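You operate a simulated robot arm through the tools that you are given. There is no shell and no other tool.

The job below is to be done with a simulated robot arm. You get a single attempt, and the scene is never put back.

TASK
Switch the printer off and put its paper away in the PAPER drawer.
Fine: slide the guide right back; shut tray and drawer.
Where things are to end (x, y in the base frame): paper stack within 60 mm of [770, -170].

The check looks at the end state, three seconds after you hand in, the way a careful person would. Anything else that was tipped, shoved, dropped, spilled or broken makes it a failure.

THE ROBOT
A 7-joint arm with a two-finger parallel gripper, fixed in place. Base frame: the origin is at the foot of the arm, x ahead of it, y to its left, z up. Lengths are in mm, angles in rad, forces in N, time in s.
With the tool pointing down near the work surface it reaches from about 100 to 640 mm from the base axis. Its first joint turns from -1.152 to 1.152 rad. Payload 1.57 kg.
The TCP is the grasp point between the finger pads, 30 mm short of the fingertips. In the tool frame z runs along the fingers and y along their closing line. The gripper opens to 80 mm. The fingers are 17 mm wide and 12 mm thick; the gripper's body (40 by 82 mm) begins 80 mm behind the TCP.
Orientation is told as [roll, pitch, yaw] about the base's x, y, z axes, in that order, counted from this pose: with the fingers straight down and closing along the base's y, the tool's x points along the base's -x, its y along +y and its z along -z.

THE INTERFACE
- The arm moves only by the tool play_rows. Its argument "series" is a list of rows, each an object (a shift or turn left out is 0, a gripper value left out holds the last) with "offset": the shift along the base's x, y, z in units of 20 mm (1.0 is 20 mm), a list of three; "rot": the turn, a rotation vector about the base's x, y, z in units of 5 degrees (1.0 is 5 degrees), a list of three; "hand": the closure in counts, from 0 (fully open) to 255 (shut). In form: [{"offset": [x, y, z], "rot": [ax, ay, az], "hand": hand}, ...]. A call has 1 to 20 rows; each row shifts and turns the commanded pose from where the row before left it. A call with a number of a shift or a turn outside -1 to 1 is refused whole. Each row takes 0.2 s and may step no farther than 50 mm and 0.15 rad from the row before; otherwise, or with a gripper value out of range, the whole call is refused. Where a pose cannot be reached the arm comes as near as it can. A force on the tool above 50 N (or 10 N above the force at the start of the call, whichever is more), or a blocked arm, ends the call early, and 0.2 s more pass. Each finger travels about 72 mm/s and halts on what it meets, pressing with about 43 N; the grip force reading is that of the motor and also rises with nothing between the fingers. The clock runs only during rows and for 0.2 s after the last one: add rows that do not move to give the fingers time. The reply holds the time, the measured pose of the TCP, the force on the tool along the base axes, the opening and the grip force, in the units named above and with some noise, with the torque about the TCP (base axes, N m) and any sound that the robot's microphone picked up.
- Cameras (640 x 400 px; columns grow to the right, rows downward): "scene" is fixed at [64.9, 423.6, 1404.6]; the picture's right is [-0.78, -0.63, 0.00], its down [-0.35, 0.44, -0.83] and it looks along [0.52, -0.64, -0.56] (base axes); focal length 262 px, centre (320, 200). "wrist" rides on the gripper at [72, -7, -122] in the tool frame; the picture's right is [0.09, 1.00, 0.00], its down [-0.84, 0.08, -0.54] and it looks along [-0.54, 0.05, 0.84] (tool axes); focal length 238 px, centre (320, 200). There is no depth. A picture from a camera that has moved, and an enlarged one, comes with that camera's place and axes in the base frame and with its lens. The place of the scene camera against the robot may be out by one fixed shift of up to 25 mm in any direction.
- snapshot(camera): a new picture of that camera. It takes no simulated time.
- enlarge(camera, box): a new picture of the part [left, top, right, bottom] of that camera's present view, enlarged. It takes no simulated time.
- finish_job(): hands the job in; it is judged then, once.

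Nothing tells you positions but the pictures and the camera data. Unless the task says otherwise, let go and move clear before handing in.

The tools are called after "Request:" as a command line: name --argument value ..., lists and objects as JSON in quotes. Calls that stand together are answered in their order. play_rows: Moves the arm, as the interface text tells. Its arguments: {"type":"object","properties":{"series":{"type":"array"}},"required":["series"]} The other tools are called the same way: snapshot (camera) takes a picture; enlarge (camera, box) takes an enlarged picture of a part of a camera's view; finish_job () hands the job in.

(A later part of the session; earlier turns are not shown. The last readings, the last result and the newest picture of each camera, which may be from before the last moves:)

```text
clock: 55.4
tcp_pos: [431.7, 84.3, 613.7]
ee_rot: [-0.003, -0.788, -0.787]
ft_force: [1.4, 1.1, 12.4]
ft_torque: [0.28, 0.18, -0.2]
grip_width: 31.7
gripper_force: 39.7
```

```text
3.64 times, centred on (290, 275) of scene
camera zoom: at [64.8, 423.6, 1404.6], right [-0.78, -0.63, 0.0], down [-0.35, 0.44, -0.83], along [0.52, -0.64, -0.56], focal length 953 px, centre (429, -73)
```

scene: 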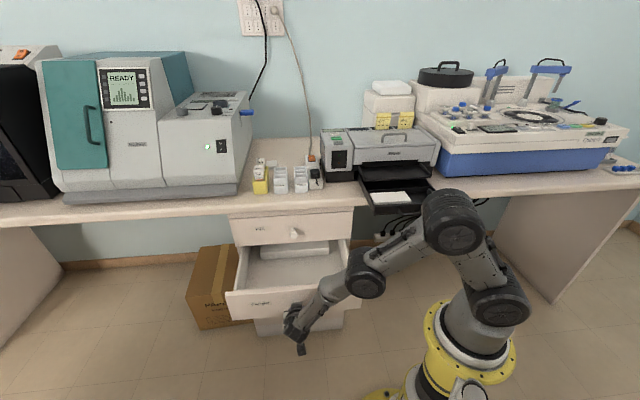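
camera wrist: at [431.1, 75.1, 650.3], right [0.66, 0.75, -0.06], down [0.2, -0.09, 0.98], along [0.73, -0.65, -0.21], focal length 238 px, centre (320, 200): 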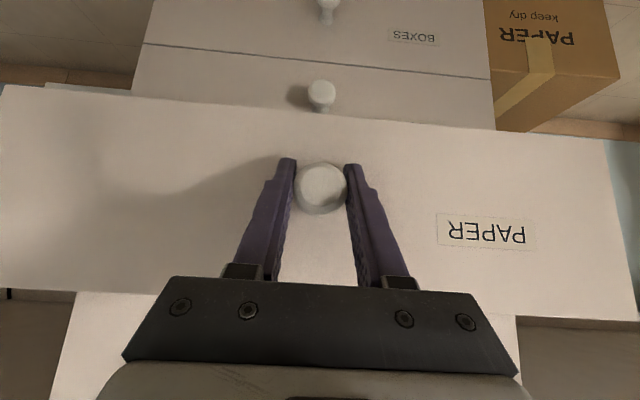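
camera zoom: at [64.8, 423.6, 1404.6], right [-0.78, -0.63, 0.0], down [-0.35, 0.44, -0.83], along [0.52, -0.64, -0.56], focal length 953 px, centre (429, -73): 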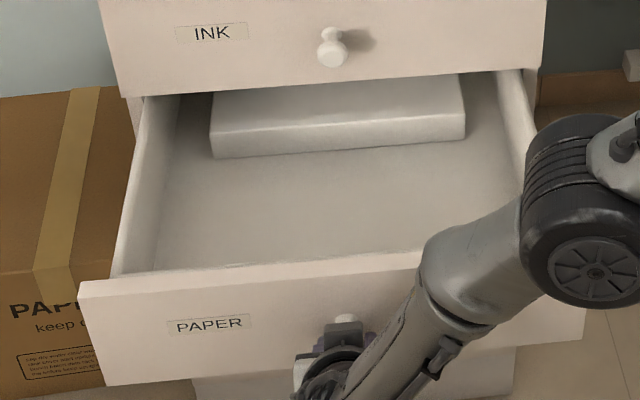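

The drawer is ~248 mm open, clear floor in front of the white block. Releasing the knob and retreating back and up.

Request:
play_rows --series '[{"hand": 60}, {}, {}, {"offset": [-0.4, 0.4, 0.6]}, {"offset": [-0.5, 0.5, 0.7]}, {"offset": [-0.5, 0.5, 0.7]}, {"offset": [-0.5, 0.5, 0.7]}, {"offset": [-0.2, 0.2, 1]}, {"offset": [0, 0, 1]}, {"offset": [0, 0, 1]}, {"offset": [0, 0, 1]}, {}]'

Request:
snapshot --camera "wrist"

Request:
snapshot --camera "scene"

```text
clock: 58.0
tcp_pos: [389.8, 124.8, 749.3]
ee_rot: [0.001, -0.785, -0.785]
ft_force: [0.1, 0.4, -0.9]
ft_torque: [-0.02, 0.01, 0.01]
grip_width: 61.0
gripper_force: 0.1
```

```text
taken
camera wrist: at [286.9, 217.7, 785.9], right [0.66, 0.75, -0.07], down [0.2, -0.09, 0.97], along [0.73, -0.65, -0.21], focal length 238 px, centre (320, 200)
```

wrist: 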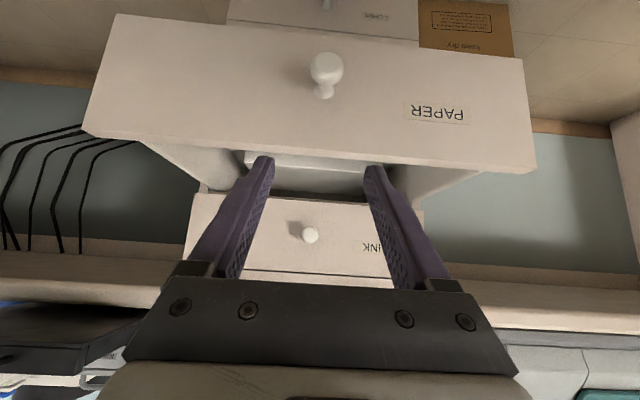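

```text
taken
```

scene: 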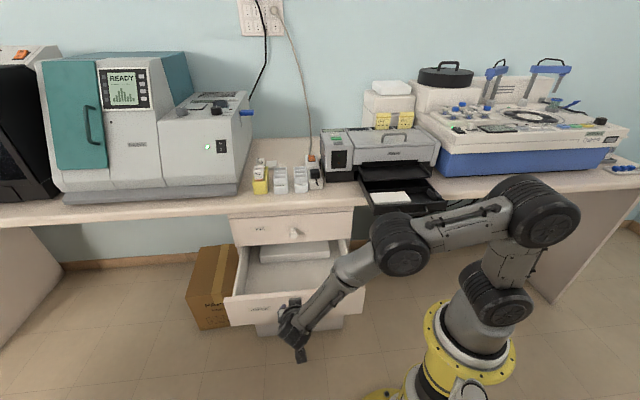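

Request:
play_rows --series '[{"offset": [0, 0, 1]}, {"offset": [0, 0, 1]}, {"offset": [0, 0, 1]}, {"offset": [0, 0, 1]}, {"offset": [0, 0, 1]}, {"offset": [0, 0, 0.9], "rot": [0.707, 0.707, 0]}, {"offset": [0, 0, 0.9], "rot": [0.707, 0.707, 0]}, {"offset": [0, 0, 0.9], "rot": [0.707, 0.707, 0]}, {"offset": [0, 0, 0.9], "rot": [0.707, 0.707, 0]}, {"offset": [0, 0, 0.9], "rot": [0.707, 0.707, 0]}, {"offset": [0, 0, 0.9], "rot": [0.707, 0.707, 0]}, {"offset": [0, 0, 0.9], "rot": [0.707, 0.707, 0]}, {"offset": [0, 0, 0.9], "rot": [0.707, 0.707, 0]}, {"offset": [0, 0, 0.9], "rot": [0.707, 0.707, 0]}, {}]'

Request:
snapshot --camera "wrist"

Request:
snapshot --camera "scene"

```text
clock: 61.2
tcp_pos: [390.3, 125.8, 1010.7]
ee_rot: [0.0, 0.002, -0.785]
ft_force: [-0.5, -0.4, 0.3]
ft_torque: [-0.01, 0.0, 0.01]
grip_width: 61.3
gripper_force: 0.2
```

```text
taken
camera wrist: at [333.9, 171.8, 1133.5], right [0.64, 0.77, 0.0], down [0.65, -0.54, 0.54], along [0.42, -0.35, -0.84], focal length 238 px, centre (320, 200)
```

wrist: 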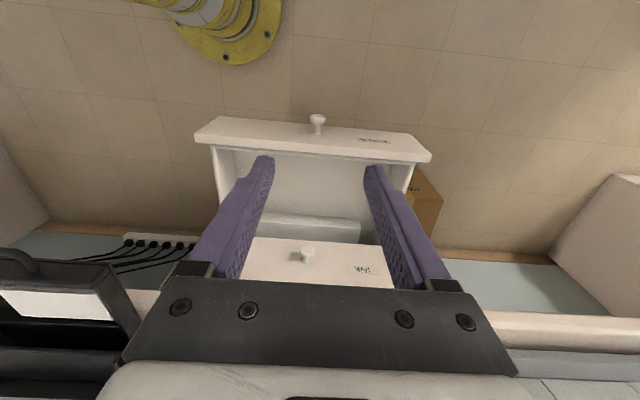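

```text
taken
```

scene: 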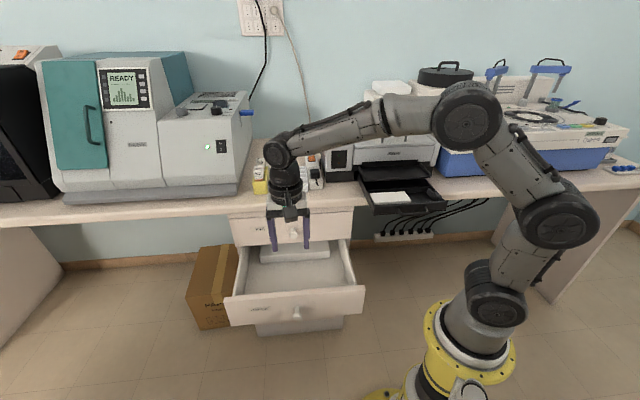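

Request:
enlarge --camera "wrist" --box '[180, 100, 450, 260]'

Request:
enlarge --camera "scene" --box '[210, 215, 380, 335]'

```text
2.37 times, centred on (315, 180) of wrist
camera zoom: at [333.9, 171.8, 1133.5], right [0.64, 0.77, 0.0], down [0.65, -0.54, 0.54], along [0.42, -0.35, -0.84], focal length 565 px, centre (332, 247)
```

zoom: 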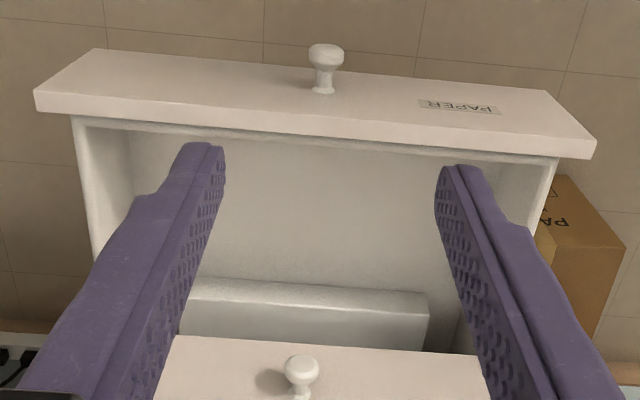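

```text
3.33 times, centred on (295, 275) of scene
camera zoom: at [64.9, 423.6, 1404.6], right [-0.78, -0.63, 0.0], down [-0.35, 0.44, -0.83], along [0.52, -0.64, -0.56], focal length 874 px, centre (403, -50)
```

zoom: 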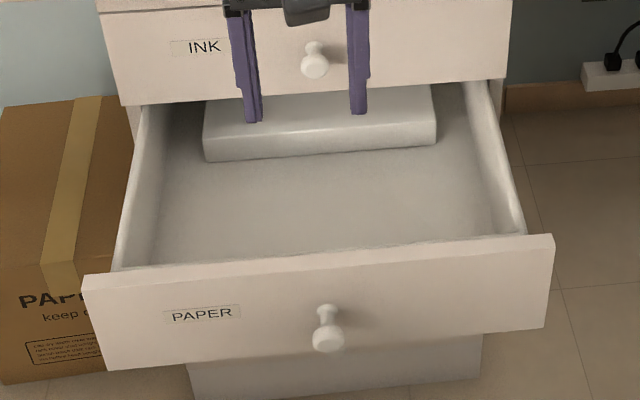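

Next, the paper: I'll rotate the hand 90° again (closing across the stack's ~62 mm depth) and travel to above the tray.

Request:
play_rows --series '[{"offset": [-0.15, -0.95, 0.15], "rot": [0, 0, 1]}, {"offset": [-0.15, -0.95, 0.15], "rot": [0, 0, 1]}, {"offset": [-0.15, -0.95, 0.15], "rot": [0, 0, 1]}, {"offset": [-0.15, -0.95, 0.15], "rot": [0, 0, 1]}, {"offset": [-0.15, -0.95, 0.15], "rot": [0, 0, 1]}, {"offset": [-0.15, -0.95, 0.15], "rot": [0, 0, 1]}, {"offset": [-0.15, -0.95, 0.15], "rot": [0, 0, 1]}, {"offset": [-0.15, -0.95, 0.15], "rot": [0, 0, 1]}, {"offset": [-0.15, -0.95, 0.15], "rot": [0, 0, 1]}, {"offset": [-0.15, -0.95, 0.15], "rot": [0, 0, 1]}, {"offset": [-0.15, -0.95, 0.15], "rot": [0, 0, 1]}, {"offset": [-0.15, -0.95, 0.15], "rot": [0, 0, 1]}, {"offset": [-0.15, -0.95, 0.15], "rot": [0, 0, 1]}, {"offset": [-0.15, -0.95, 0.15], "rot": [0, 0, 1]}, {"offset": [-0.15, -0.95, 0.15], "rot": [0, 0, 1]}, {"offset": [-0.15, -0.95, 0.15], "rot": [0, 0, 1]}, {"offset": [-0.15, -0.95, 0.15], "rot": [0, 0, 1]}, {"offset": [-0.15, -0.95, 0.15], "rot": [0, 0, 1]}, {}]'

Request:
snapshot --camera "wrist"

Request:
snapshot --camera "scene"

```text
clock: 65.2
tcp_pos: [337.7, -216.4, 1063.7]
ee_rot: [0.001, 0.0, 0.787]
ft_force: [0.0, -0.1, 0.7]
ft_torque: [0.03, 0.01, 0.01]
grip_width: 61.2
gripper_force: 0.1
```

```text
taken
camera wrist: at [289.9, -271.3, 1186.0], right [-0.77, 0.64, 0.0], down [0.54, 0.65, 0.54], along [0.35, 0.42, -0.84], focal length 238 px, centre (320, 200)
```

wrist: 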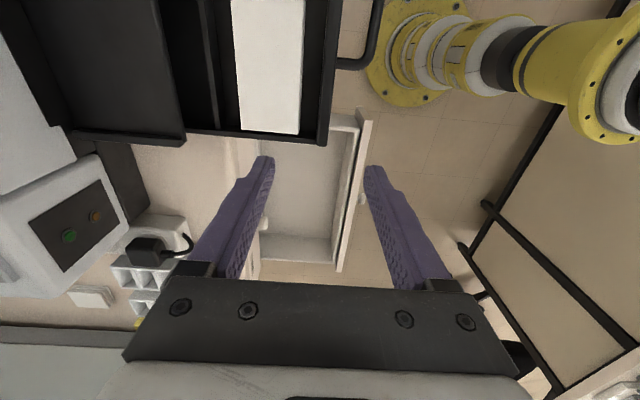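

```text
taken
```

scene: 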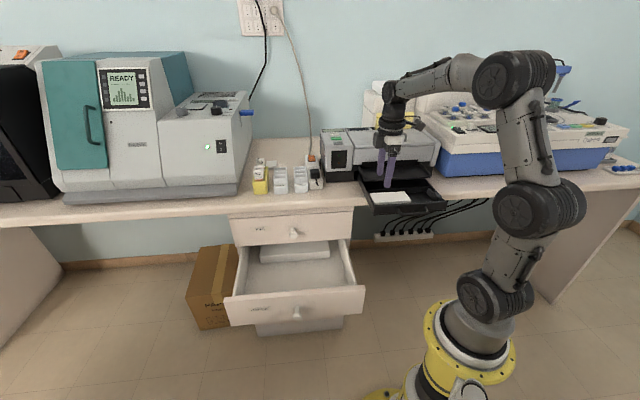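

Request:
enlarge --camera "wrist" --box '[170, 0, 370, 150]'

```text
2.67 times, centred on (270, 75) of wrist
camera zoom: at [289.9, -271.3, 1186.0], right [-0.77, 0.64, 0.0], down [0.54, 0.65, 0.54], along [0.35, 0.42, -0.84], focal length 636 px, centre (453, 533)
```

zoom: 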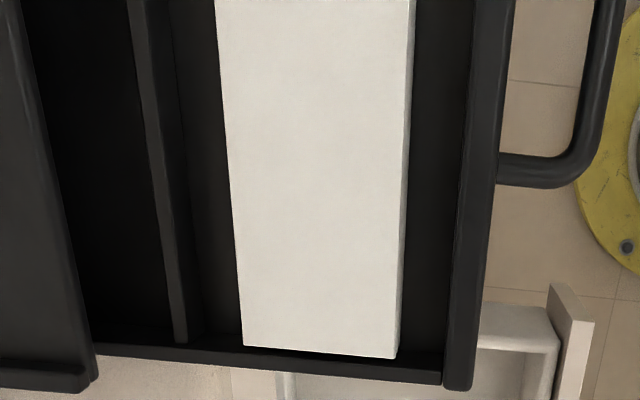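

Measured: stack front edge n≈411.7, back edge n≈471, so ~59 mm deep, with ~18 mm gaps on both sides; centre n≈441, u≈32. Moving over it with the fingers at ~66 mm.

Request:
play_rows --series '[{"offset": [-0.04, -0.91, -0.7], "hand": 45}, {"offset": [-0.04, -0.91, -0.7]}, {"offset": [-0.04, -0.91, -0.7]}, {"offset": [-0.04, -0.91, -0.7]}, {}]'

Request:
snapshot --camera "wrist"

Request:
enlarge --camera "scene" --box '[350, 150, 450, 220]'

```text
clock: 66.4
tcp_pos: [333.6, -289.7, 1008.2]
ee_rot: [-0.001, -0.001, 0.786]
ft_force: [-0.8, 0.4, 0.3]
ft_torque: [0.01, 0.0, -0.01]
grip_width: 65.9
gripper_force: 0.0
```

```text
taken
camera wrist: at [286.0, -344.3, 1131.3], right [-0.77, 0.64, 0.0], down [0.54, 0.65, 0.54], along [0.35, 0.42, -0.84], focal length 238 px, centre (320, 200)
```

wrist: 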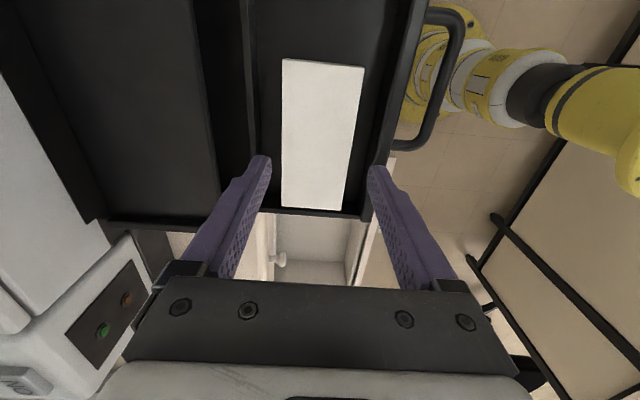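

```text
5.71 times, centred on (400, 185) of scene
camera zoom: at [64.9, 423.6, 1404.6], right [-0.78, -0.63, 0.0], down [-0.35, 0.44, -0.83], along [0.52, -0.64, -0.56], focal length 1498 px, centre (-137, 286)
```

zoom: 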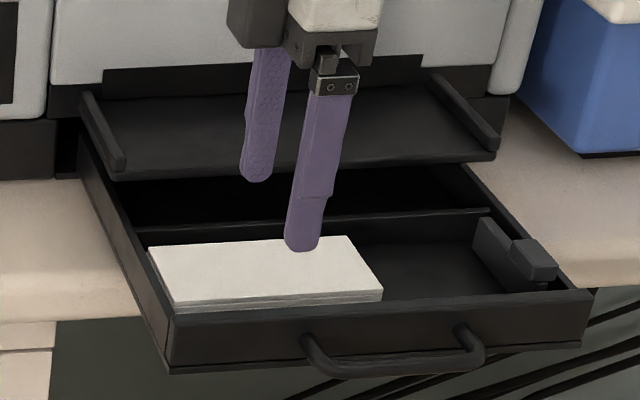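

Request:
play_rows --series '[{"offset": [0, 0, -0.6]}, {"offset": [0, 0, -0.6]}, {"offset": [0, 0, -0.3]}, {}]'

Request:
enlarge --camera "wrist" --box '[200, 60, 440, 260]'

Request:
enlarge --camera "scene" --box '[360, 165, 430, 215]'

```text
clock: 67.4
tcp_pos: [333.3, -287.2, 977.1]
ee_rot: [0.0, -0.001, 0.784]
ft_force: [-0.2, -0.9, -0.6]
ft_torque: [0.02, 0.01, -0.02]
grip_width: 65.9
gripper_force: 0.1
```

```text
2.00 times, centred on (320, 160) of wrist
camera zoom: at [286.2, -343.1, 1099.8], right [-0.77, 0.64, 0.0], down [0.54, 0.65, 0.54], along [0.35, 0.42, -0.84], focal length 477 px, centre (320, 280)
```

zoom: 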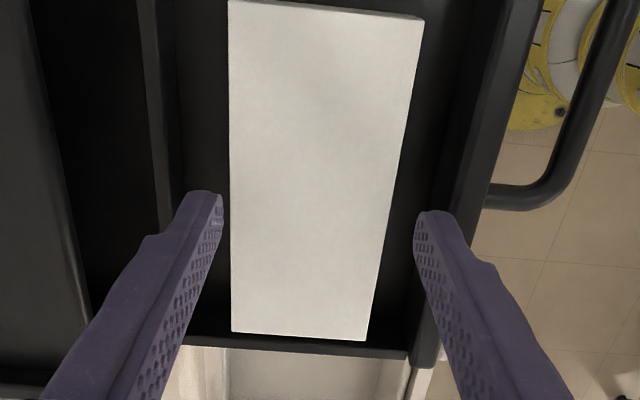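

```text
8.00 times, centred on (395, 190) of scene
camera zoom: at [64.9, 423.6, 1404.6], right [-0.78, -0.63, 0.0], down [-0.35, 0.44, -0.83], along [0.52, -0.64, -0.56], focal length 2098 px, centre (-280, 280)
```

zoom: 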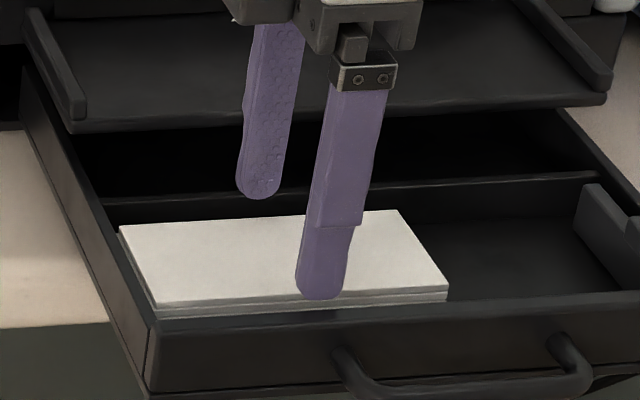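

Alignment is close; I'll shift 1.5 mm toward the printer and lower slowly around the stack.

Request:
play_rows --series '[{"offset": [0.055, -0.055, 0], "hand": 48}, {"offset": [0, 0, -0.2]}, {"offset": [0, 0, -0.2]}, {}]'

Request:
enlarge --camera "wrist" --box '[200, 60, 440, 260]'

Request:
enlarge --camera "scene" --box '[360, 165, 430, 215]'

```text
clock: 68.4
tcp_pos: [335.0, -289.5, 969.3]
ee_rot: [0.0, 0.0, 0.786]
ft_force: [0.1, 0.7, 0.4]
ft_torque: [0.01, 0.01, -0.03]
grip_width: 64.9
gripper_force: 0.0
```

```text
2.00 times, centred on (320, 160) of wrist
camera zoom: at [287.3, -343.9, 1092.4], right [-0.77, 0.64, 0.0], down [0.54, 0.65, 0.54], along [0.35, 0.42, -0.84], focal length 477 px, centre (320, 280)
```

zoom: 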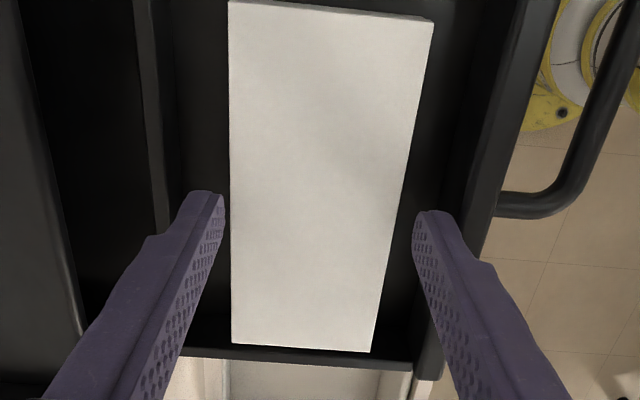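

```text
8.00 times, centred on (395, 190) of scene
camera zoom: at [64.9, 423.6, 1404.6], right [-0.78, -0.63, 0.0], down [-0.35, 0.44, -0.83], along [0.52, -0.64, -0.56], focal length 2098 px, centre (-280, 280)
```

zoom: 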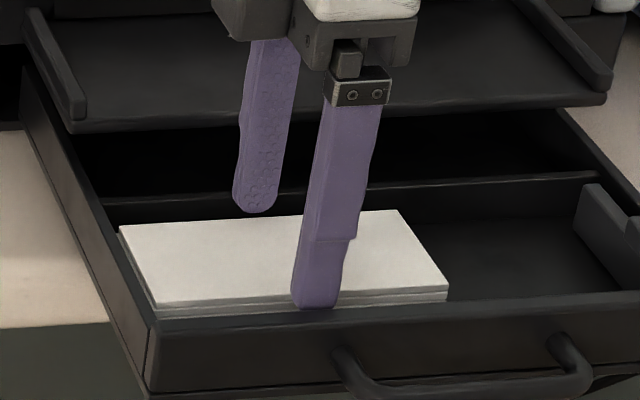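

Request:
play_rows --series '[{"offset": [0.035, -0.035, -0.1]}, {"offset": [0, 0, -0.2]}, {"offset": [0, 0, -0.15]}, {}]'

Request:
enlarge --camera "wrist" --box '[200, 60, 440, 260]'

Request:
enlarge --camera "scene" --box '[360, 165, 430, 215]'

```text
clock: 69.4
tcp_pos: [335.3, -290.1, 961.5]
ee_rot: [-0.001, 0.0, 0.787]
ft_force: [0.6, -0.4, 0.1]
ft_torque: [0.02, 0.03, 0.02]
grip_width: 65.1
gripper_force: 0.0
```

```text
2.00 times, centred on (320, 160) of wrist
camera zoom: at [287.7, -345.3, 1083.3], right [-0.77, 0.64, 0.0], down [0.54, 0.65, 0.54], along [0.35, 0.42, -0.84], focal length 477 px, centre (320, 280)
```

zoom: 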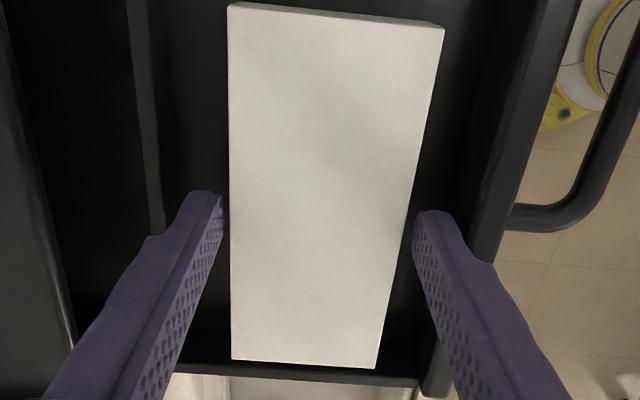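

```text
8.00 times, centred on (395, 190) of scene
camera zoom: at [64.9, 423.6, 1404.6], right [-0.78, -0.63, 0.0], down [-0.35, 0.44, -0.83], along [0.52, -0.64, -0.56], focal length 2098 px, centre (-280, 280)
```

zoom: 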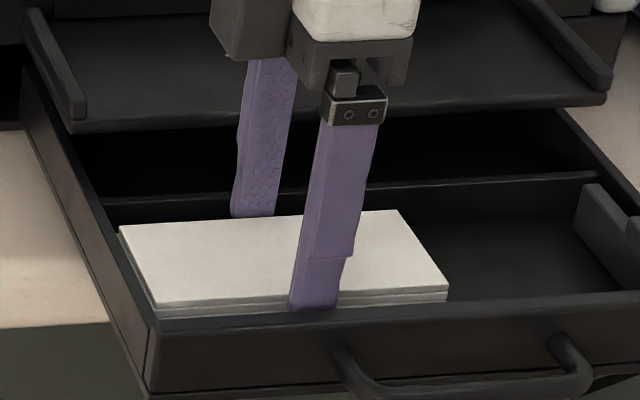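

The fingers straddle the stack cleanly. Lowering 10 mm further in small steps.

Request:
play_rows --series '[{"offset": [0, 0, -0.2]}, {"offset": [0, 0, -0.2]}, {"offset": [0, 0, -0.1]}, {}]'

Request:
enlarge --camera "scene" --box '[360, 165, 430, 215]'

```text
clock: 70.4
tcp_pos: [335.7, -291.4, 950.8]
ee_rot: [0.0, 0.0, 0.784]
ft_force: [-0.3, 0.3, -0.6]
ft_torque: [-0.01, -0.01, 0.02]
grip_width: 65.2
gripper_force: 0.0
```

```text
8.00 times, centred on (395, 190) of scene
camera zoom: at [64.9, 423.6, 1404.6], right [-0.78, -0.63, 0.0], down [-0.35, 0.44, -0.83], along [0.52, -0.64, -0.56], focal length 2098 px, centre (-280, 280)
```

zoom: 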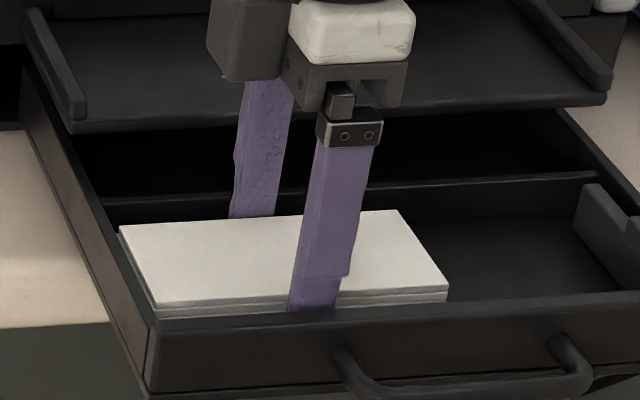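

Request:
play_rows --series '[{"offset": [0, 0, -0.1]}, {"offset": [0, 0, -0.1]}, {"offset": [0, 0, -0.1]}, {}]'

```text
clock: 71.4
tcp_pos: [334.8, -291.1, 946.6]
ee_rot: [0.0, 0.001, 0.786]
ft_force: [0.0, 0.3, 0.1]
ft_torque: [0.01, -0.02, 0.0]
grip_width: 65.2
gripper_force: 0.0
```

No contact with the tray floor yet. Closing on the stack.

Request:
play_rows --series '[{"hand": 255}, {}, {}]'

Request:
snapshot --camera "wrist"

Request:
enlarge --camera "scene" --box '[360, 165, 430, 215]'

```text
clock: 72.2
tcp_pos: [335.0, -290.8, 945.7]
ee_rot: [0.001, 0.0, 0.786]
ft_force: [-1.2, 0.4, 0.3]
ft_torque: [-0.04, -0.03, -0.01]
grip_width: 59.1
gripper_force: 43.4
```

```text
taken
camera wrist: at [287.6, -345.4, 1068.0], right [-0.77, 0.64, 0.0], down [0.54, 0.65, 0.54], along [0.35, 0.42, -0.84], focal length 238 px, centre (320, 200)
```

wrist: 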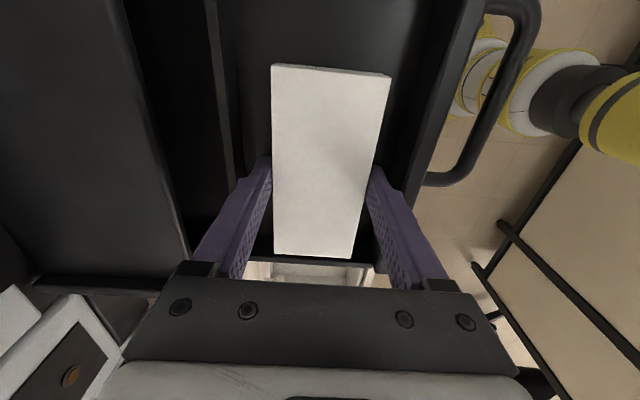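

```text
8.00 times, centred on (395, 190) of scene
camera zoom: at [64.9, 423.6, 1404.6], right [-0.78, -0.63, 0.0], down [-0.35, 0.44, -0.83], along [0.52, -0.64, -0.56], focal length 2098 px, centre (-280, 280)
```

zoom: 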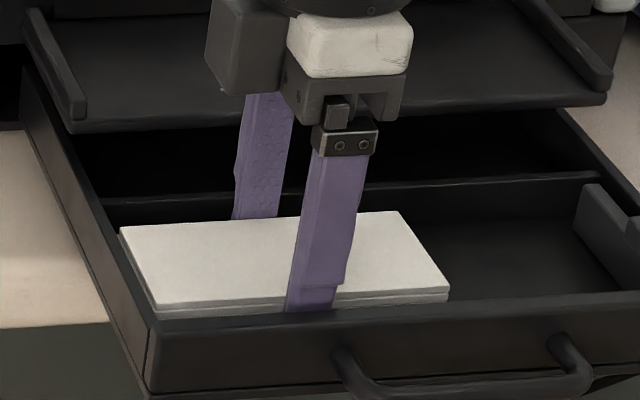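

Gripped at 59.1 mm. Lifting gently.

Request:
play_rows --series '[{"offset": [0, 0, 0.3]}, {"offset": [0, 0, 0.5]}, {"offset": [0, 0, 0.7]}, {"offset": [0, 0, 0.7]}, {}]'

Request:
snapshot --camera "wrist"

Request:
enlarge --camera "scene" --box '[350, 150, 450, 220]'

```text
clock: 73.4
tcp_pos: [335.3, -290.2, 990.3]
ee_rot: [-0.001, -0.001, 0.785]
ft_force: [0.5, 0.4, -1.2]
ft_torque: [-0.02, -0.03, 0.01]
grip_width: 59.0
gripper_force: 42.9
```

```text
taken
camera wrist: at [288.5, -345.5, 1112.6], right [-0.77, 0.64, 0.0], down [0.54, 0.65, 0.54], along [0.35, 0.42, -0.84], focal length 238 px, centre (320, 200)
```

wrist: 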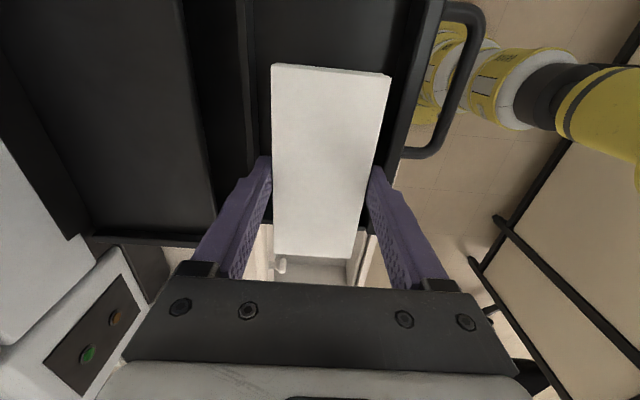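

```text
5.71 times, centred on (400, 185) of scene
camera zoom: at [64.9, 423.6, 1404.6], right [-0.78, -0.63, 0.0], down [-0.35, 0.44, -0.83], along [0.52, -0.64, -0.56], focal length 1498 px, centre (-137, 286)
```

zoom: 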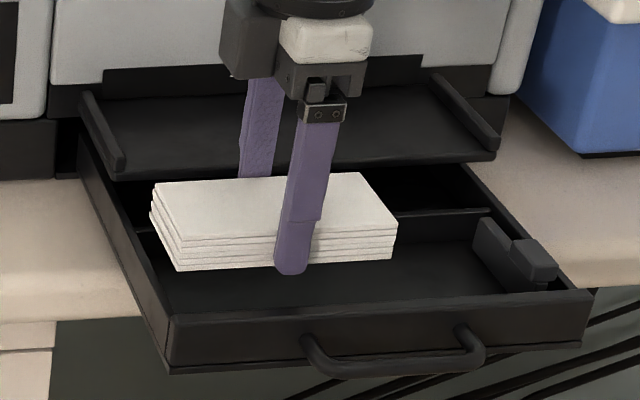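

The whole stack is lifted cleanly. Raising further and carrying it over to above the open drawer.

Request:
play_rows --series '[{"offset": [0, 0, 0.9]}, {"offset": [0, 0, 0.9]}, {"offset": [0, 0, 0.9]}, {"offset": [0.4, 0.5, 0.3]}, {"offset": [0.75, 0.92, 0]}, {"offset": [0.75, 0.92, 0]}, {"offset": [0.75, 0.92, 0]}, {"offset": [0.75, 0.92, 0]}, {"offset": [0.75, 0.92, 0]}, {"offset": [0.75, 0.92, 0]}, {"offset": [0.75, 0.92, 0]}, {"offset": [0.75, 0.92, 0]}, {"offset": [0.75, 0.92, 0]}, {"offset": [0.75, 0.92, 0]}, {"offset": [0.75, 0.92, 0]}, {"offset": [0.75, 0.92, 0]}, {"offset": [0.75, 0.92, 0]}, {"offset": [0.75, 0.92, 0]}, {"offset": [0.75, 0.92, 0]}, {}]'

Request:
snapshot --camera "wrist"

Request:
snapshot --camera "scene"

```text
clock: 77.6
tcp_pos: [567.8, -4.6, 1049.0]
ee_rot: [0.0, 0.001, 0.785]
ft_force: [0.2, 1.0, -1.2]
ft_torque: [0.01, 0.0, 0.0]
grip_width: 59.2
gripper_force: 43.4
```

```text
taken
camera wrist: at [520.1, -59.6, 1171.9], right [-0.77, 0.64, 0.0], down [0.54, 0.65, 0.54], along [0.35, 0.42, -0.84], focal length 238 px, centre (320, 200)
```

wrist: 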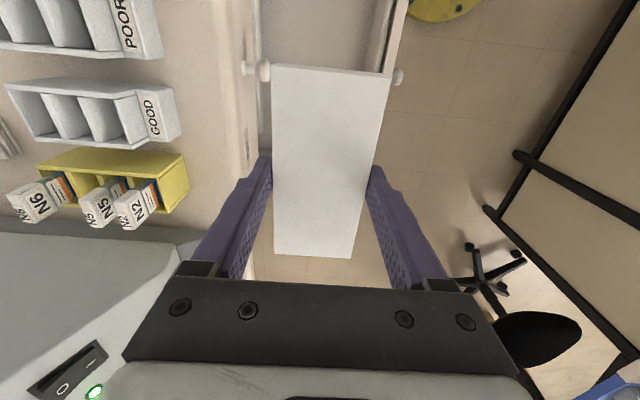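

```text
taken
```

scene: 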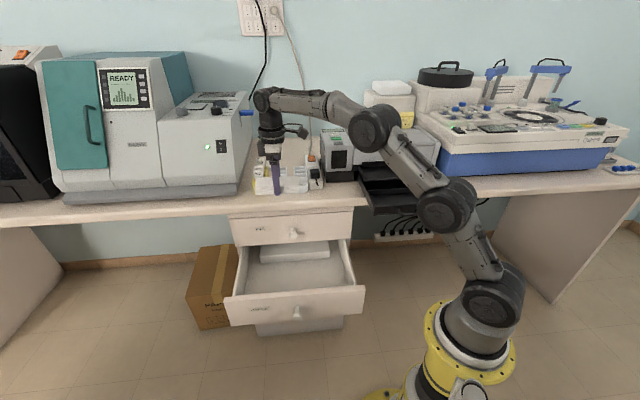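

The stack is above the open drawer. Lowering in stages between the drawer front and the bench edge.

Request:
play_rows --series '[{"offset": [0.25, 0.25, -0.8]}, {"offset": [0.25, 0.25, -0.8]}, {"offset": [0, 0, -1]}, {"offset": [0, 0, -1]}, {"offset": [0, 0, -1]}, {"offset": [0, 0, -1]}, {"offset": [0, 0, -1]}, {"offset": [0, 0, -1]}, {"offset": [0, 0, -1]}, {"offset": [0, 0, -1]}, {"offset": [0, 0, -1]}, {}]'

Request:
snapshot --camera "wrist"

Request:
snapshot --camera "scene"

```text
clock: 80.2
tcp_pos: [578.2, 5.3, 838.0]
ee_rot: [0.001, 0.0, 0.787]
ft_force: [-0.1, 0.1, 0.0]
ft_torque: [0.02, 0.01, -0.01]
grip_width: 59.0
gripper_force: 43.0
```

```text
taken
camera wrist: at [531.4, -48.9, 960.2], right [-0.77, 0.64, 0.0], down [0.54, 0.65, 0.54], along [0.35, 0.42, -0.84], focal length 238 px, centre (320, 200)
```

wrist: 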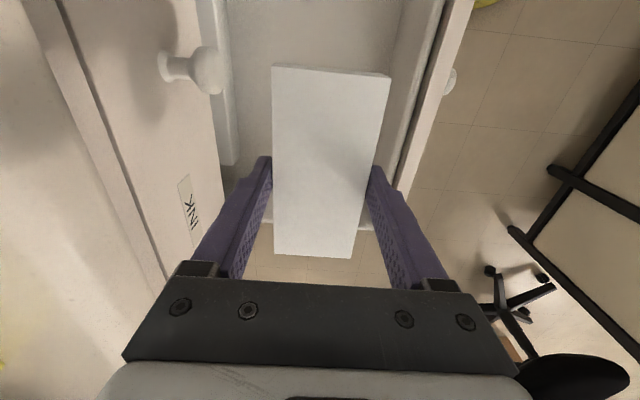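

```text
taken
```

scene: 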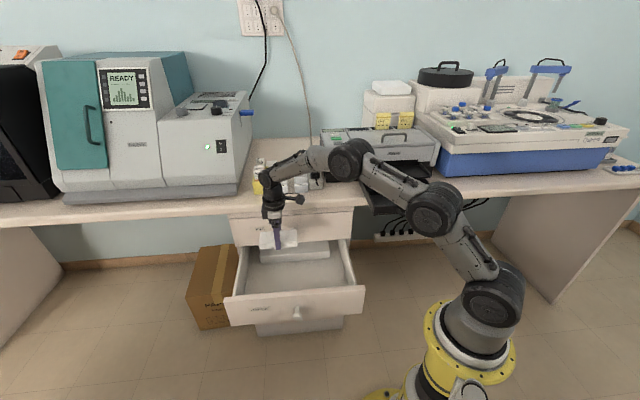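

Request:
play_rows --series '[{"offset": [0, 0, -1]}, {"offset": [0, 0, -1]}, {"offset": [0, 0, -1]}, {"offset": [0, 0, -1]}, {"offset": [0, 0, -1]}, {"offset": [0, 0, -1]}, {"offset": [0, 0, -1]}, {"offset": [0, 0, -1]}, {}]'

Request:
snapshot --camera "wrist"

Request:
snapshot --camera "scene"

Request:
enlarge --camera "scene" --box '[210, 170, 380, 330]'

```text
clock: 82.2
tcp_pos: [577.7, 5.4, 676.5]
ee_rot: [-0.001, 0.001, 0.786]
ft_force: [-0.1, 0.5, -1.8]
ft_torque: [-0.02, 0.01, -0.01]
grip_width: 59.1
gripper_force: 43.4
```

```text
taken
camera wrist: at [530.9, -49.2, 799.0], right [-0.77, 0.64, 0.0], down [0.54, 0.65, 0.54], along [0.35, 0.42, -0.84], focal length 238 px, centre (320, 200)
```

wrist: 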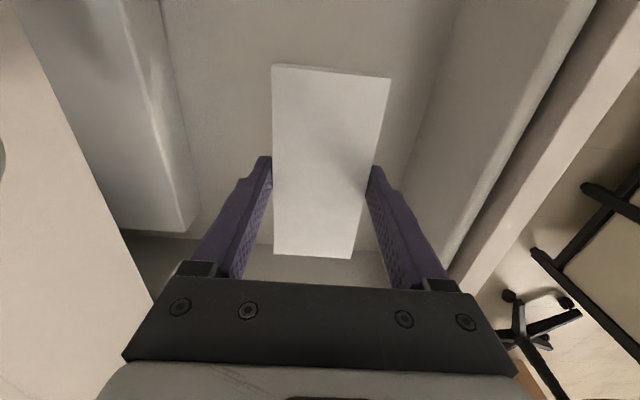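

```text
taken
```

scene: 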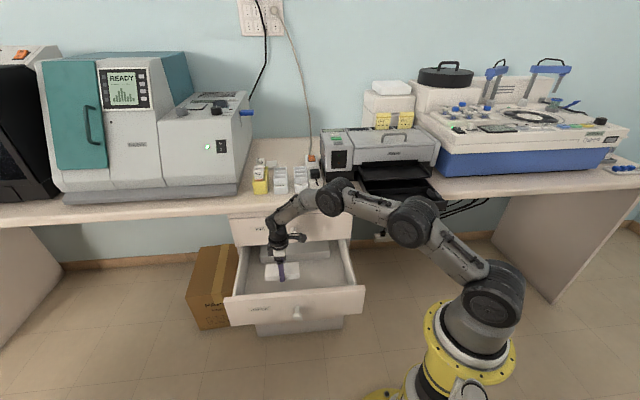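

```text
2.50 times, centred on (295, 250) of scene
camera zoom: at [65.0, 423.6, 1404.6], right [-0.78, -0.63, 0.0], down [-0.35, 0.44, -0.83], along [0.52, -0.64, -0.56], focal length 656 px, centre (382, 75)
```

zoom: 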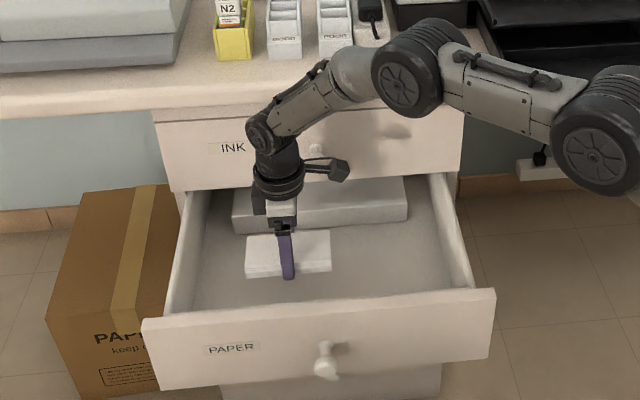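

The stack is inside the drawer opening with good clearance. Lowering more slowly toward the drawer floor.

Request:
play_rows --series '[{"offset": [0, 0, -0.9]}, {"offset": [0, 0, -0.9]}, {"offset": [0, 0, -0.7]}, {}]'

Request:
snapshot --camera "wrist"

Request:
enlarge --camera "scene" --box '[210, 220, 380, 330]'

```text
clock: 83.2
tcp_pos: [578.8, 6.3, 625.3]
ee_rot: [-0.001, 0.0, 0.784]
ft_force: [0.2, -0.3, -1.6]
ft_torque: [-0.04, -0.02, 0.03]
grip_width: 59.2
gripper_force: 43.2
```

```text
taken
camera wrist: at [531.9, -49.2, 748.8], right [-0.77, 0.64, 0.0], down [0.54, 0.65, 0.54], along [0.35, 0.42, -0.84], focal length 238 px, centre (320, 200)
```

wrist: 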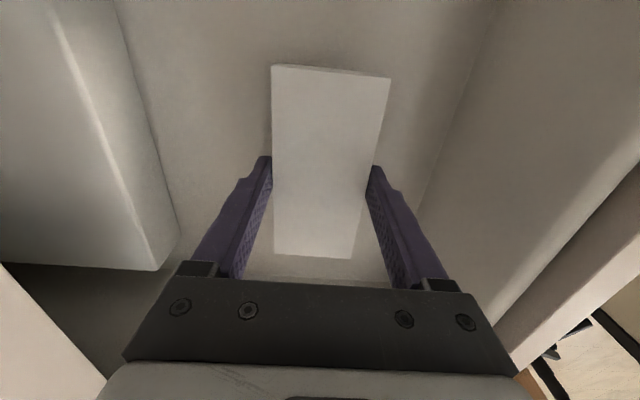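

```text
3.64 times, centred on (295, 275) of scene
camera zoom: at [64.9, 423.6, 1404.6], right [-0.78, -0.63, 0.0], down [-0.35, 0.44, -0.83], along [0.52, -0.64, -0.56], focal length 953 px, centre (411, -73)
```

zoom: 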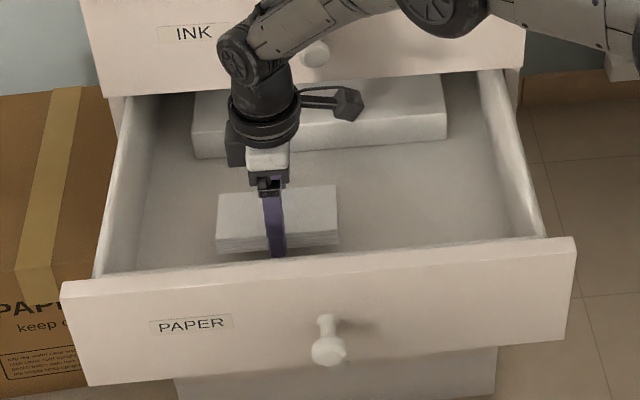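

Request:
play_rows --series '[{"offset": [0, 0, -0.4]}, {"offset": [0, 0, -0.3]}, {"offset": [0, 0, -0.2]}, {}]'

Request:
enlarge --camera "scene" --box '[240, 240, 330, 300]'

```text
clock: 84.2
tcp_pos: [577.6, 5.3, 609.8]
ee_rot: [0.0, 0.0, 0.787]
ft_force: [0.0, 0.0, -1.3]
ft_torque: [0.01, -0.01, 0.0]
grip_width: 59.4
gripper_force: 43.4
```

```text
6.67 times, centred on (285, 270) of scene
camera zoom: at [64.9, 423.6, 1404.6], right [-0.78, -0.63, 0.0], down [-0.35, 0.44, -0.83], along [0.52, -0.64, -0.56], focal length 1748 px, centre (553, -267)
```

zoom: 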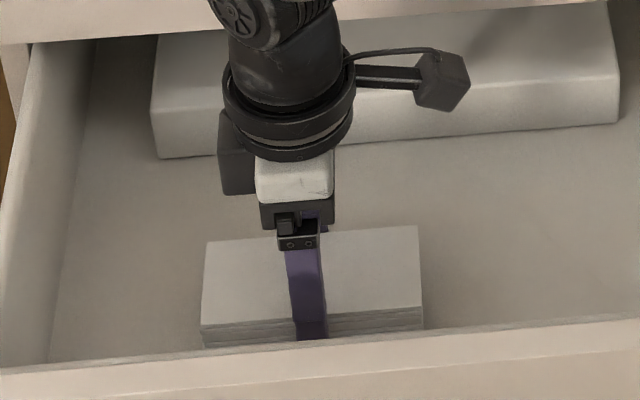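

Request:
play_rows --series '[{"offset": [0, 0, -0.2]}, {"offset": [0, 0, -0.2]}, {"offset": [0, 0, -0.2]}, {}]'

Request:
snapshot --camera "wrist"

```text
clock: 85.2
tcp_pos: [578.4, 4.0, 597.2]
ee_rot: [0.001, -0.001, 0.785]
ft_force: [-0.1, 0.4, -1.4]
ft_torque: [-0.02, -0.04, 0.04]
grip_width: 59.2
gripper_force: 43.2
```

```text
taken
camera wrist: at [531.1, -50.8, 719.6], right [-0.77, 0.64, 0.0], down [0.54, 0.65, 0.54], along [0.35, 0.42, -0.84], focal length 238 px, centre (320, 200)
```

wrist: 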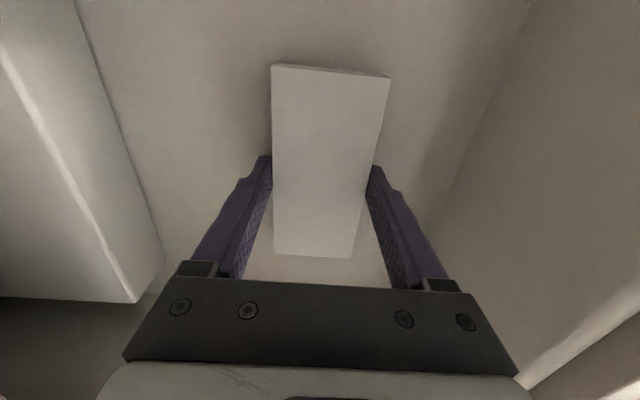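

Request:
play_rows --series '[{"offset": [0, 0, -0.2]}, {"offset": [0, 0, -0.2]}, {"offset": [0, 0, -0.2]}, {}]'

Request:
enlarge --camera "scene" --box '[240, 240, 330, 300]'

```text
clock: 85.9
tcp_pos: [582.8, 1.5, 596.0]
ee_rot: [-0.007, -0.003, 0.787]
ft_force: [0.0, -1.2, 2.2]
ft_torque: [-0.13, 0.26, 0.07]
grip_width: 59.2
gripper_force: 43.0
stopped in row 3: the force on the tool passed its limit at 56 N (the readings are from after the stop); the commanded pose is now the measured one
```

```text
6.67 times, centred on (285, 270) of scene
camera zoom: at [64.9, 423.6, 1404.6], right [-0.78, -0.63, 0.0], down [-0.35, 0.44, -0.83], along [0.52, -0.64, -0.56], focal length 1748 px, centre (553, -267)
```

zoom: 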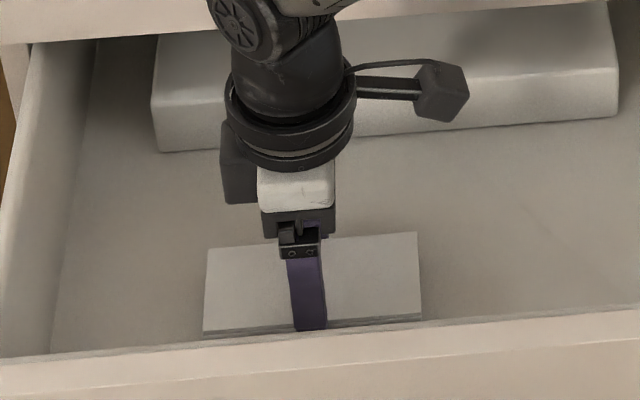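

The stack touched the drawer floor (contact stop), now resting with almost no force. Opening the fingers and rising slightly.

Request:
play_rows --series '[{"hand": 40}, {}, {}, {"offset": [0, 0, 0.3]}, {"offset": [0, 0, 0.5]}, {"offset": [0, 0, 0.7]}, {}]'

Request:
snapshot --camera "wrist"

Request:
enlarge --camera "scene" --box '[210, 220, 380, 330]'

```text
clock: 87.5
tcp_pos: [583.2, 2.2, 625.8]
ee_rot: [-0.006, 0.0, 0.787]
ft_force: [0.6, 0.0, 0.1]
ft_torque: [-0.02, 0.01, 0.03]
grip_width: 67.4
gripper_force: 0.0
```

```text
taken
camera wrist: at [535.0, -52.8, 747.9], right [-0.77, 0.64, -0.01], down [0.53, 0.65, 0.54], along [0.35, 0.41, -0.84], focal length 238 px, centre (320, 200)
```

wrist: 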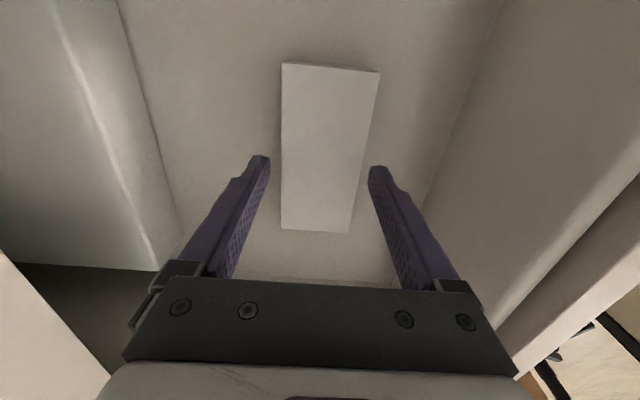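

```text
3.64 times, centred on (295, 275) of scene
camera zoom: at [64.9, 423.6, 1404.6], right [-0.78, -0.63, 0.0], down [-0.35, 0.44, -0.83], along [0.52, -0.64, -0.56], focal length 953 px, centre (411, -73)
```

zoom: 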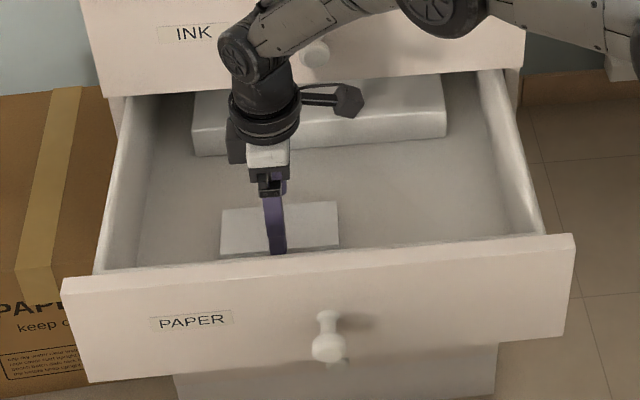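

The stack is released and lying flat in the drawer. Rising straight up out of it.

Request:
play_rows --series '[{"offset": [0, 0, 0.8]}, {"offset": [0, 0, 1]}, {"offset": [0, 0, 1]}, {"offset": [0, 0, 1]}, {"offset": [0, 0, 1]}, {"offset": [0, 0, 1]}, {"offset": [0, 0, 1]}, {"offset": [0, 0, 1]}, {"offset": [0, 0, 1]}, {"offset": [0, 0, 1]}, {"offset": [0, 0, 1]}, {"offset": [0, 0, 1]}, {"offset": [0, 0, 1]}, {"offset": [0, 0, 1]}, {"offset": [0, 0, 1]}, {"offset": [0, 0, 1]}, {"offset": [0, 0, 1]}, {"offset": [0, 0, 1]}, {"offset": [0, 0, 1]}, {}]'

Request:
snapshot --camera "wrist"

Request:
snapshot --camera "scene"

```text
clock: 91.7
tcp_pos: [583.5, 1.0, 1002.8]
ee_rot: [-0.006, -0.001, 0.784]
ft_force: [-0.6, 0.2, 0.1]
ft_torque: [0.0, 0.02, -0.02]
grip_width: 67.5
gripper_force: 0.2
```

```text
taken
camera wrist: at [535.7, -53.8, 1125.3], right [-0.77, 0.64, -0.01], down [0.53, 0.65, 0.54], along [0.35, 0.41, -0.84], focal length 238 px, centre (320, 200)
```

wrist: 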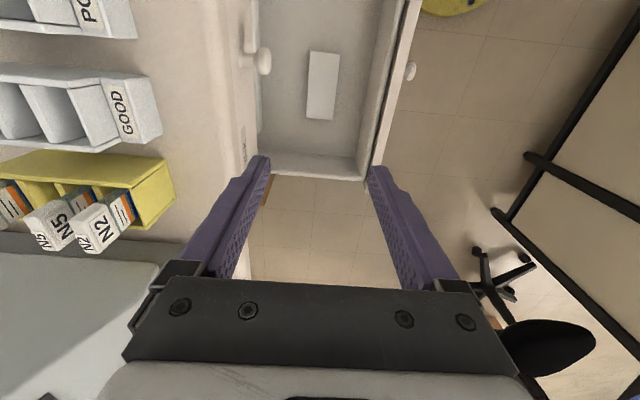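

```text
taken
```

scene: 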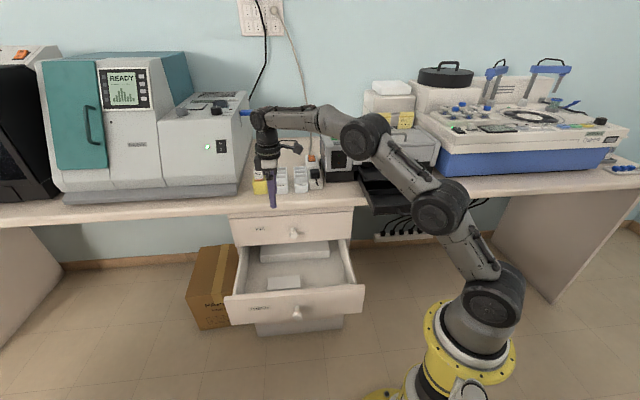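

The paper sits well in the drawer (≈[579,-1] now, ≈[753,-172] once shut). Next, rotating back and moving in front of the drawer to push it shut.

Request:
play_rows --series '[{"offset": [-0.61, 0.26, 0], "rot": [0, 0, -1], "hand": 255}, {"offset": [-0.61, 0.26, 0], "rot": [0, 0, -1]}, {"offset": [-0.61, 0.26, 0], "rot": [0, 0, -1]}, {"offset": [-0.61, 0.26, 0], "rot": [0, 0, -1]}, {"offset": [-0.61, 0.26, 0], "rot": [0, 0, -1]}, {"offset": [-0.61, 0.26, 0], "rot": [0, 0, -1]}, {"offset": [-0.61, 0.26, 0], "rot": [0, 0, -1]}, {"offset": [-0.61, 0.26, 0], "rot": [0, 0, -1]}, {"offset": [-0.61, 0.26, 0], "rot": [0, 0, -1]}, {"offset": [-0.61, 0.26, 0], "rot": [0, 0, -1]}, {"offset": [-0.61, 0.26, 0], "rot": [0, 0, -1]}, {"offset": [-0.61, 0.26, 0], "rot": [0, 0, -1]}, {"offset": [-0.61, 0.26, 0], "rot": [0, 0, -1]}, {"offset": [-0.61, 0.26, 0], "rot": [0, 0, -1]}, {"offset": [-0.61, 0.26, 0], "rot": [0, 0, -1]}, {"offset": [-0.61, 0.26, 0], "rot": [0, 0, -1]}, {"offset": [-0.61, 0.26, 0], "rot": [0, 0, -1]}, {"offset": [-0.61, 0.26, 0], "rot": [0, 0, -1]}, {}]'

Request:
snapshot --camera "scene"

```text
clock: 95.7
tcp_pos: [363.3, 94.9, 1001.1]
ee_rot: [-0.005, -0.002, -0.786]
ft_force: [-0.1, 0.0, 0.2]
ft_torque: [0.01, 0.0, -0.02]
grip_width: 0.1
gripper_force: 21.0
```

```text
taken
```

scene: 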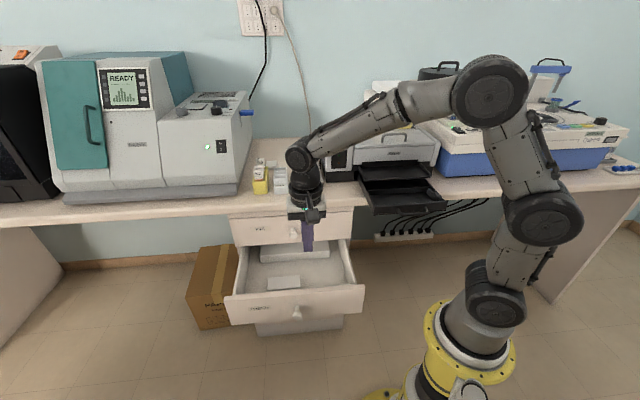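

Request:
play_rows --series '[{"offset": [-0.1, 0.1, -0.9], "rot": [-0.707, -0.707, 0]}, {"offset": [-0.1, 0.1, -0.9], "rot": [-0.707, -0.707, 0]}, {"offset": [-0.1, 0.1, -0.9], "rot": [-0.707, -0.707, 0]}, {"offset": [-0.1, 0.1, -0.9], "rot": [-0.707, -0.707, 0]}, {"offset": [0, 0, -0.9], "rot": [-0.707, -0.707, 0]}, {"offset": [0, 0, -0.9], "rot": [-0.707, -0.707, 0]}, {"offset": [0, 0, -0.9], "rot": [-0.707, -0.707, 0]}, {"offset": [0, 0, -0.9], "rot": [-0.707, -0.707, 0]}, {"offset": [0, 0, -0.9], "rot": [-0.707, -0.707, 0]}, {"offset": [0, 0, -1]}, {"offset": [0, 0, -1]}, {"offset": [0, 0, -1]}, {"offset": [0, 0, -1]}, {"offset": [0, 0, -1]}, {"offset": [0, 0, -1]}, {"offset": [0, 0, -1]}, {"offset": [0, 0, -1]}, {}]'

Request:
snapshot --camera "wrist"

Request:
snapshot --camera "scene"

```text
clock: 99.5
tcp_pos: [355.5, 102.2, 679.5]
ee_rot: [-0.007, -0.785, -0.784]
ft_force: [0.8, 0.3, 0.2]
ft_torque: [-0.02, -0.03, -0.02]
grip_width: 0.1
gripper_force: 21.8
```

```text
taken
camera wrist: at [253.2, 196.5, 715.0], right [0.66, 0.75, -0.07], down [0.21, -0.09, 0.97], along [0.72, -0.66, -0.21], focal length 238 px, centre (320, 200)
```

wrist: 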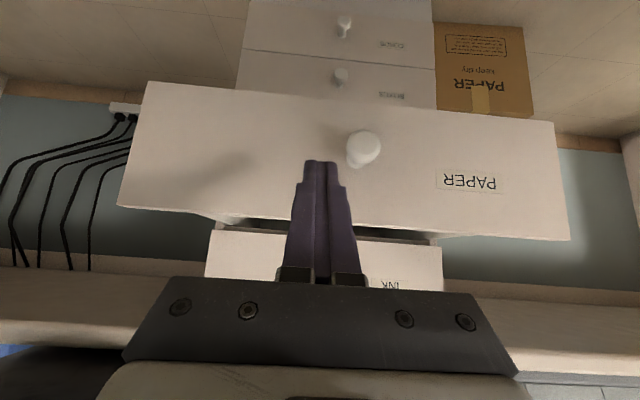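

```text
taken
```

scene: 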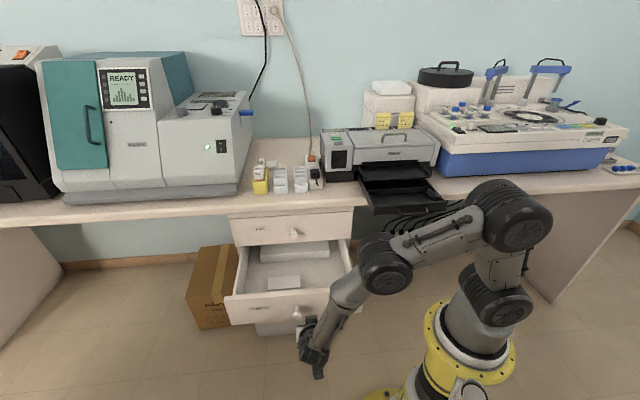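

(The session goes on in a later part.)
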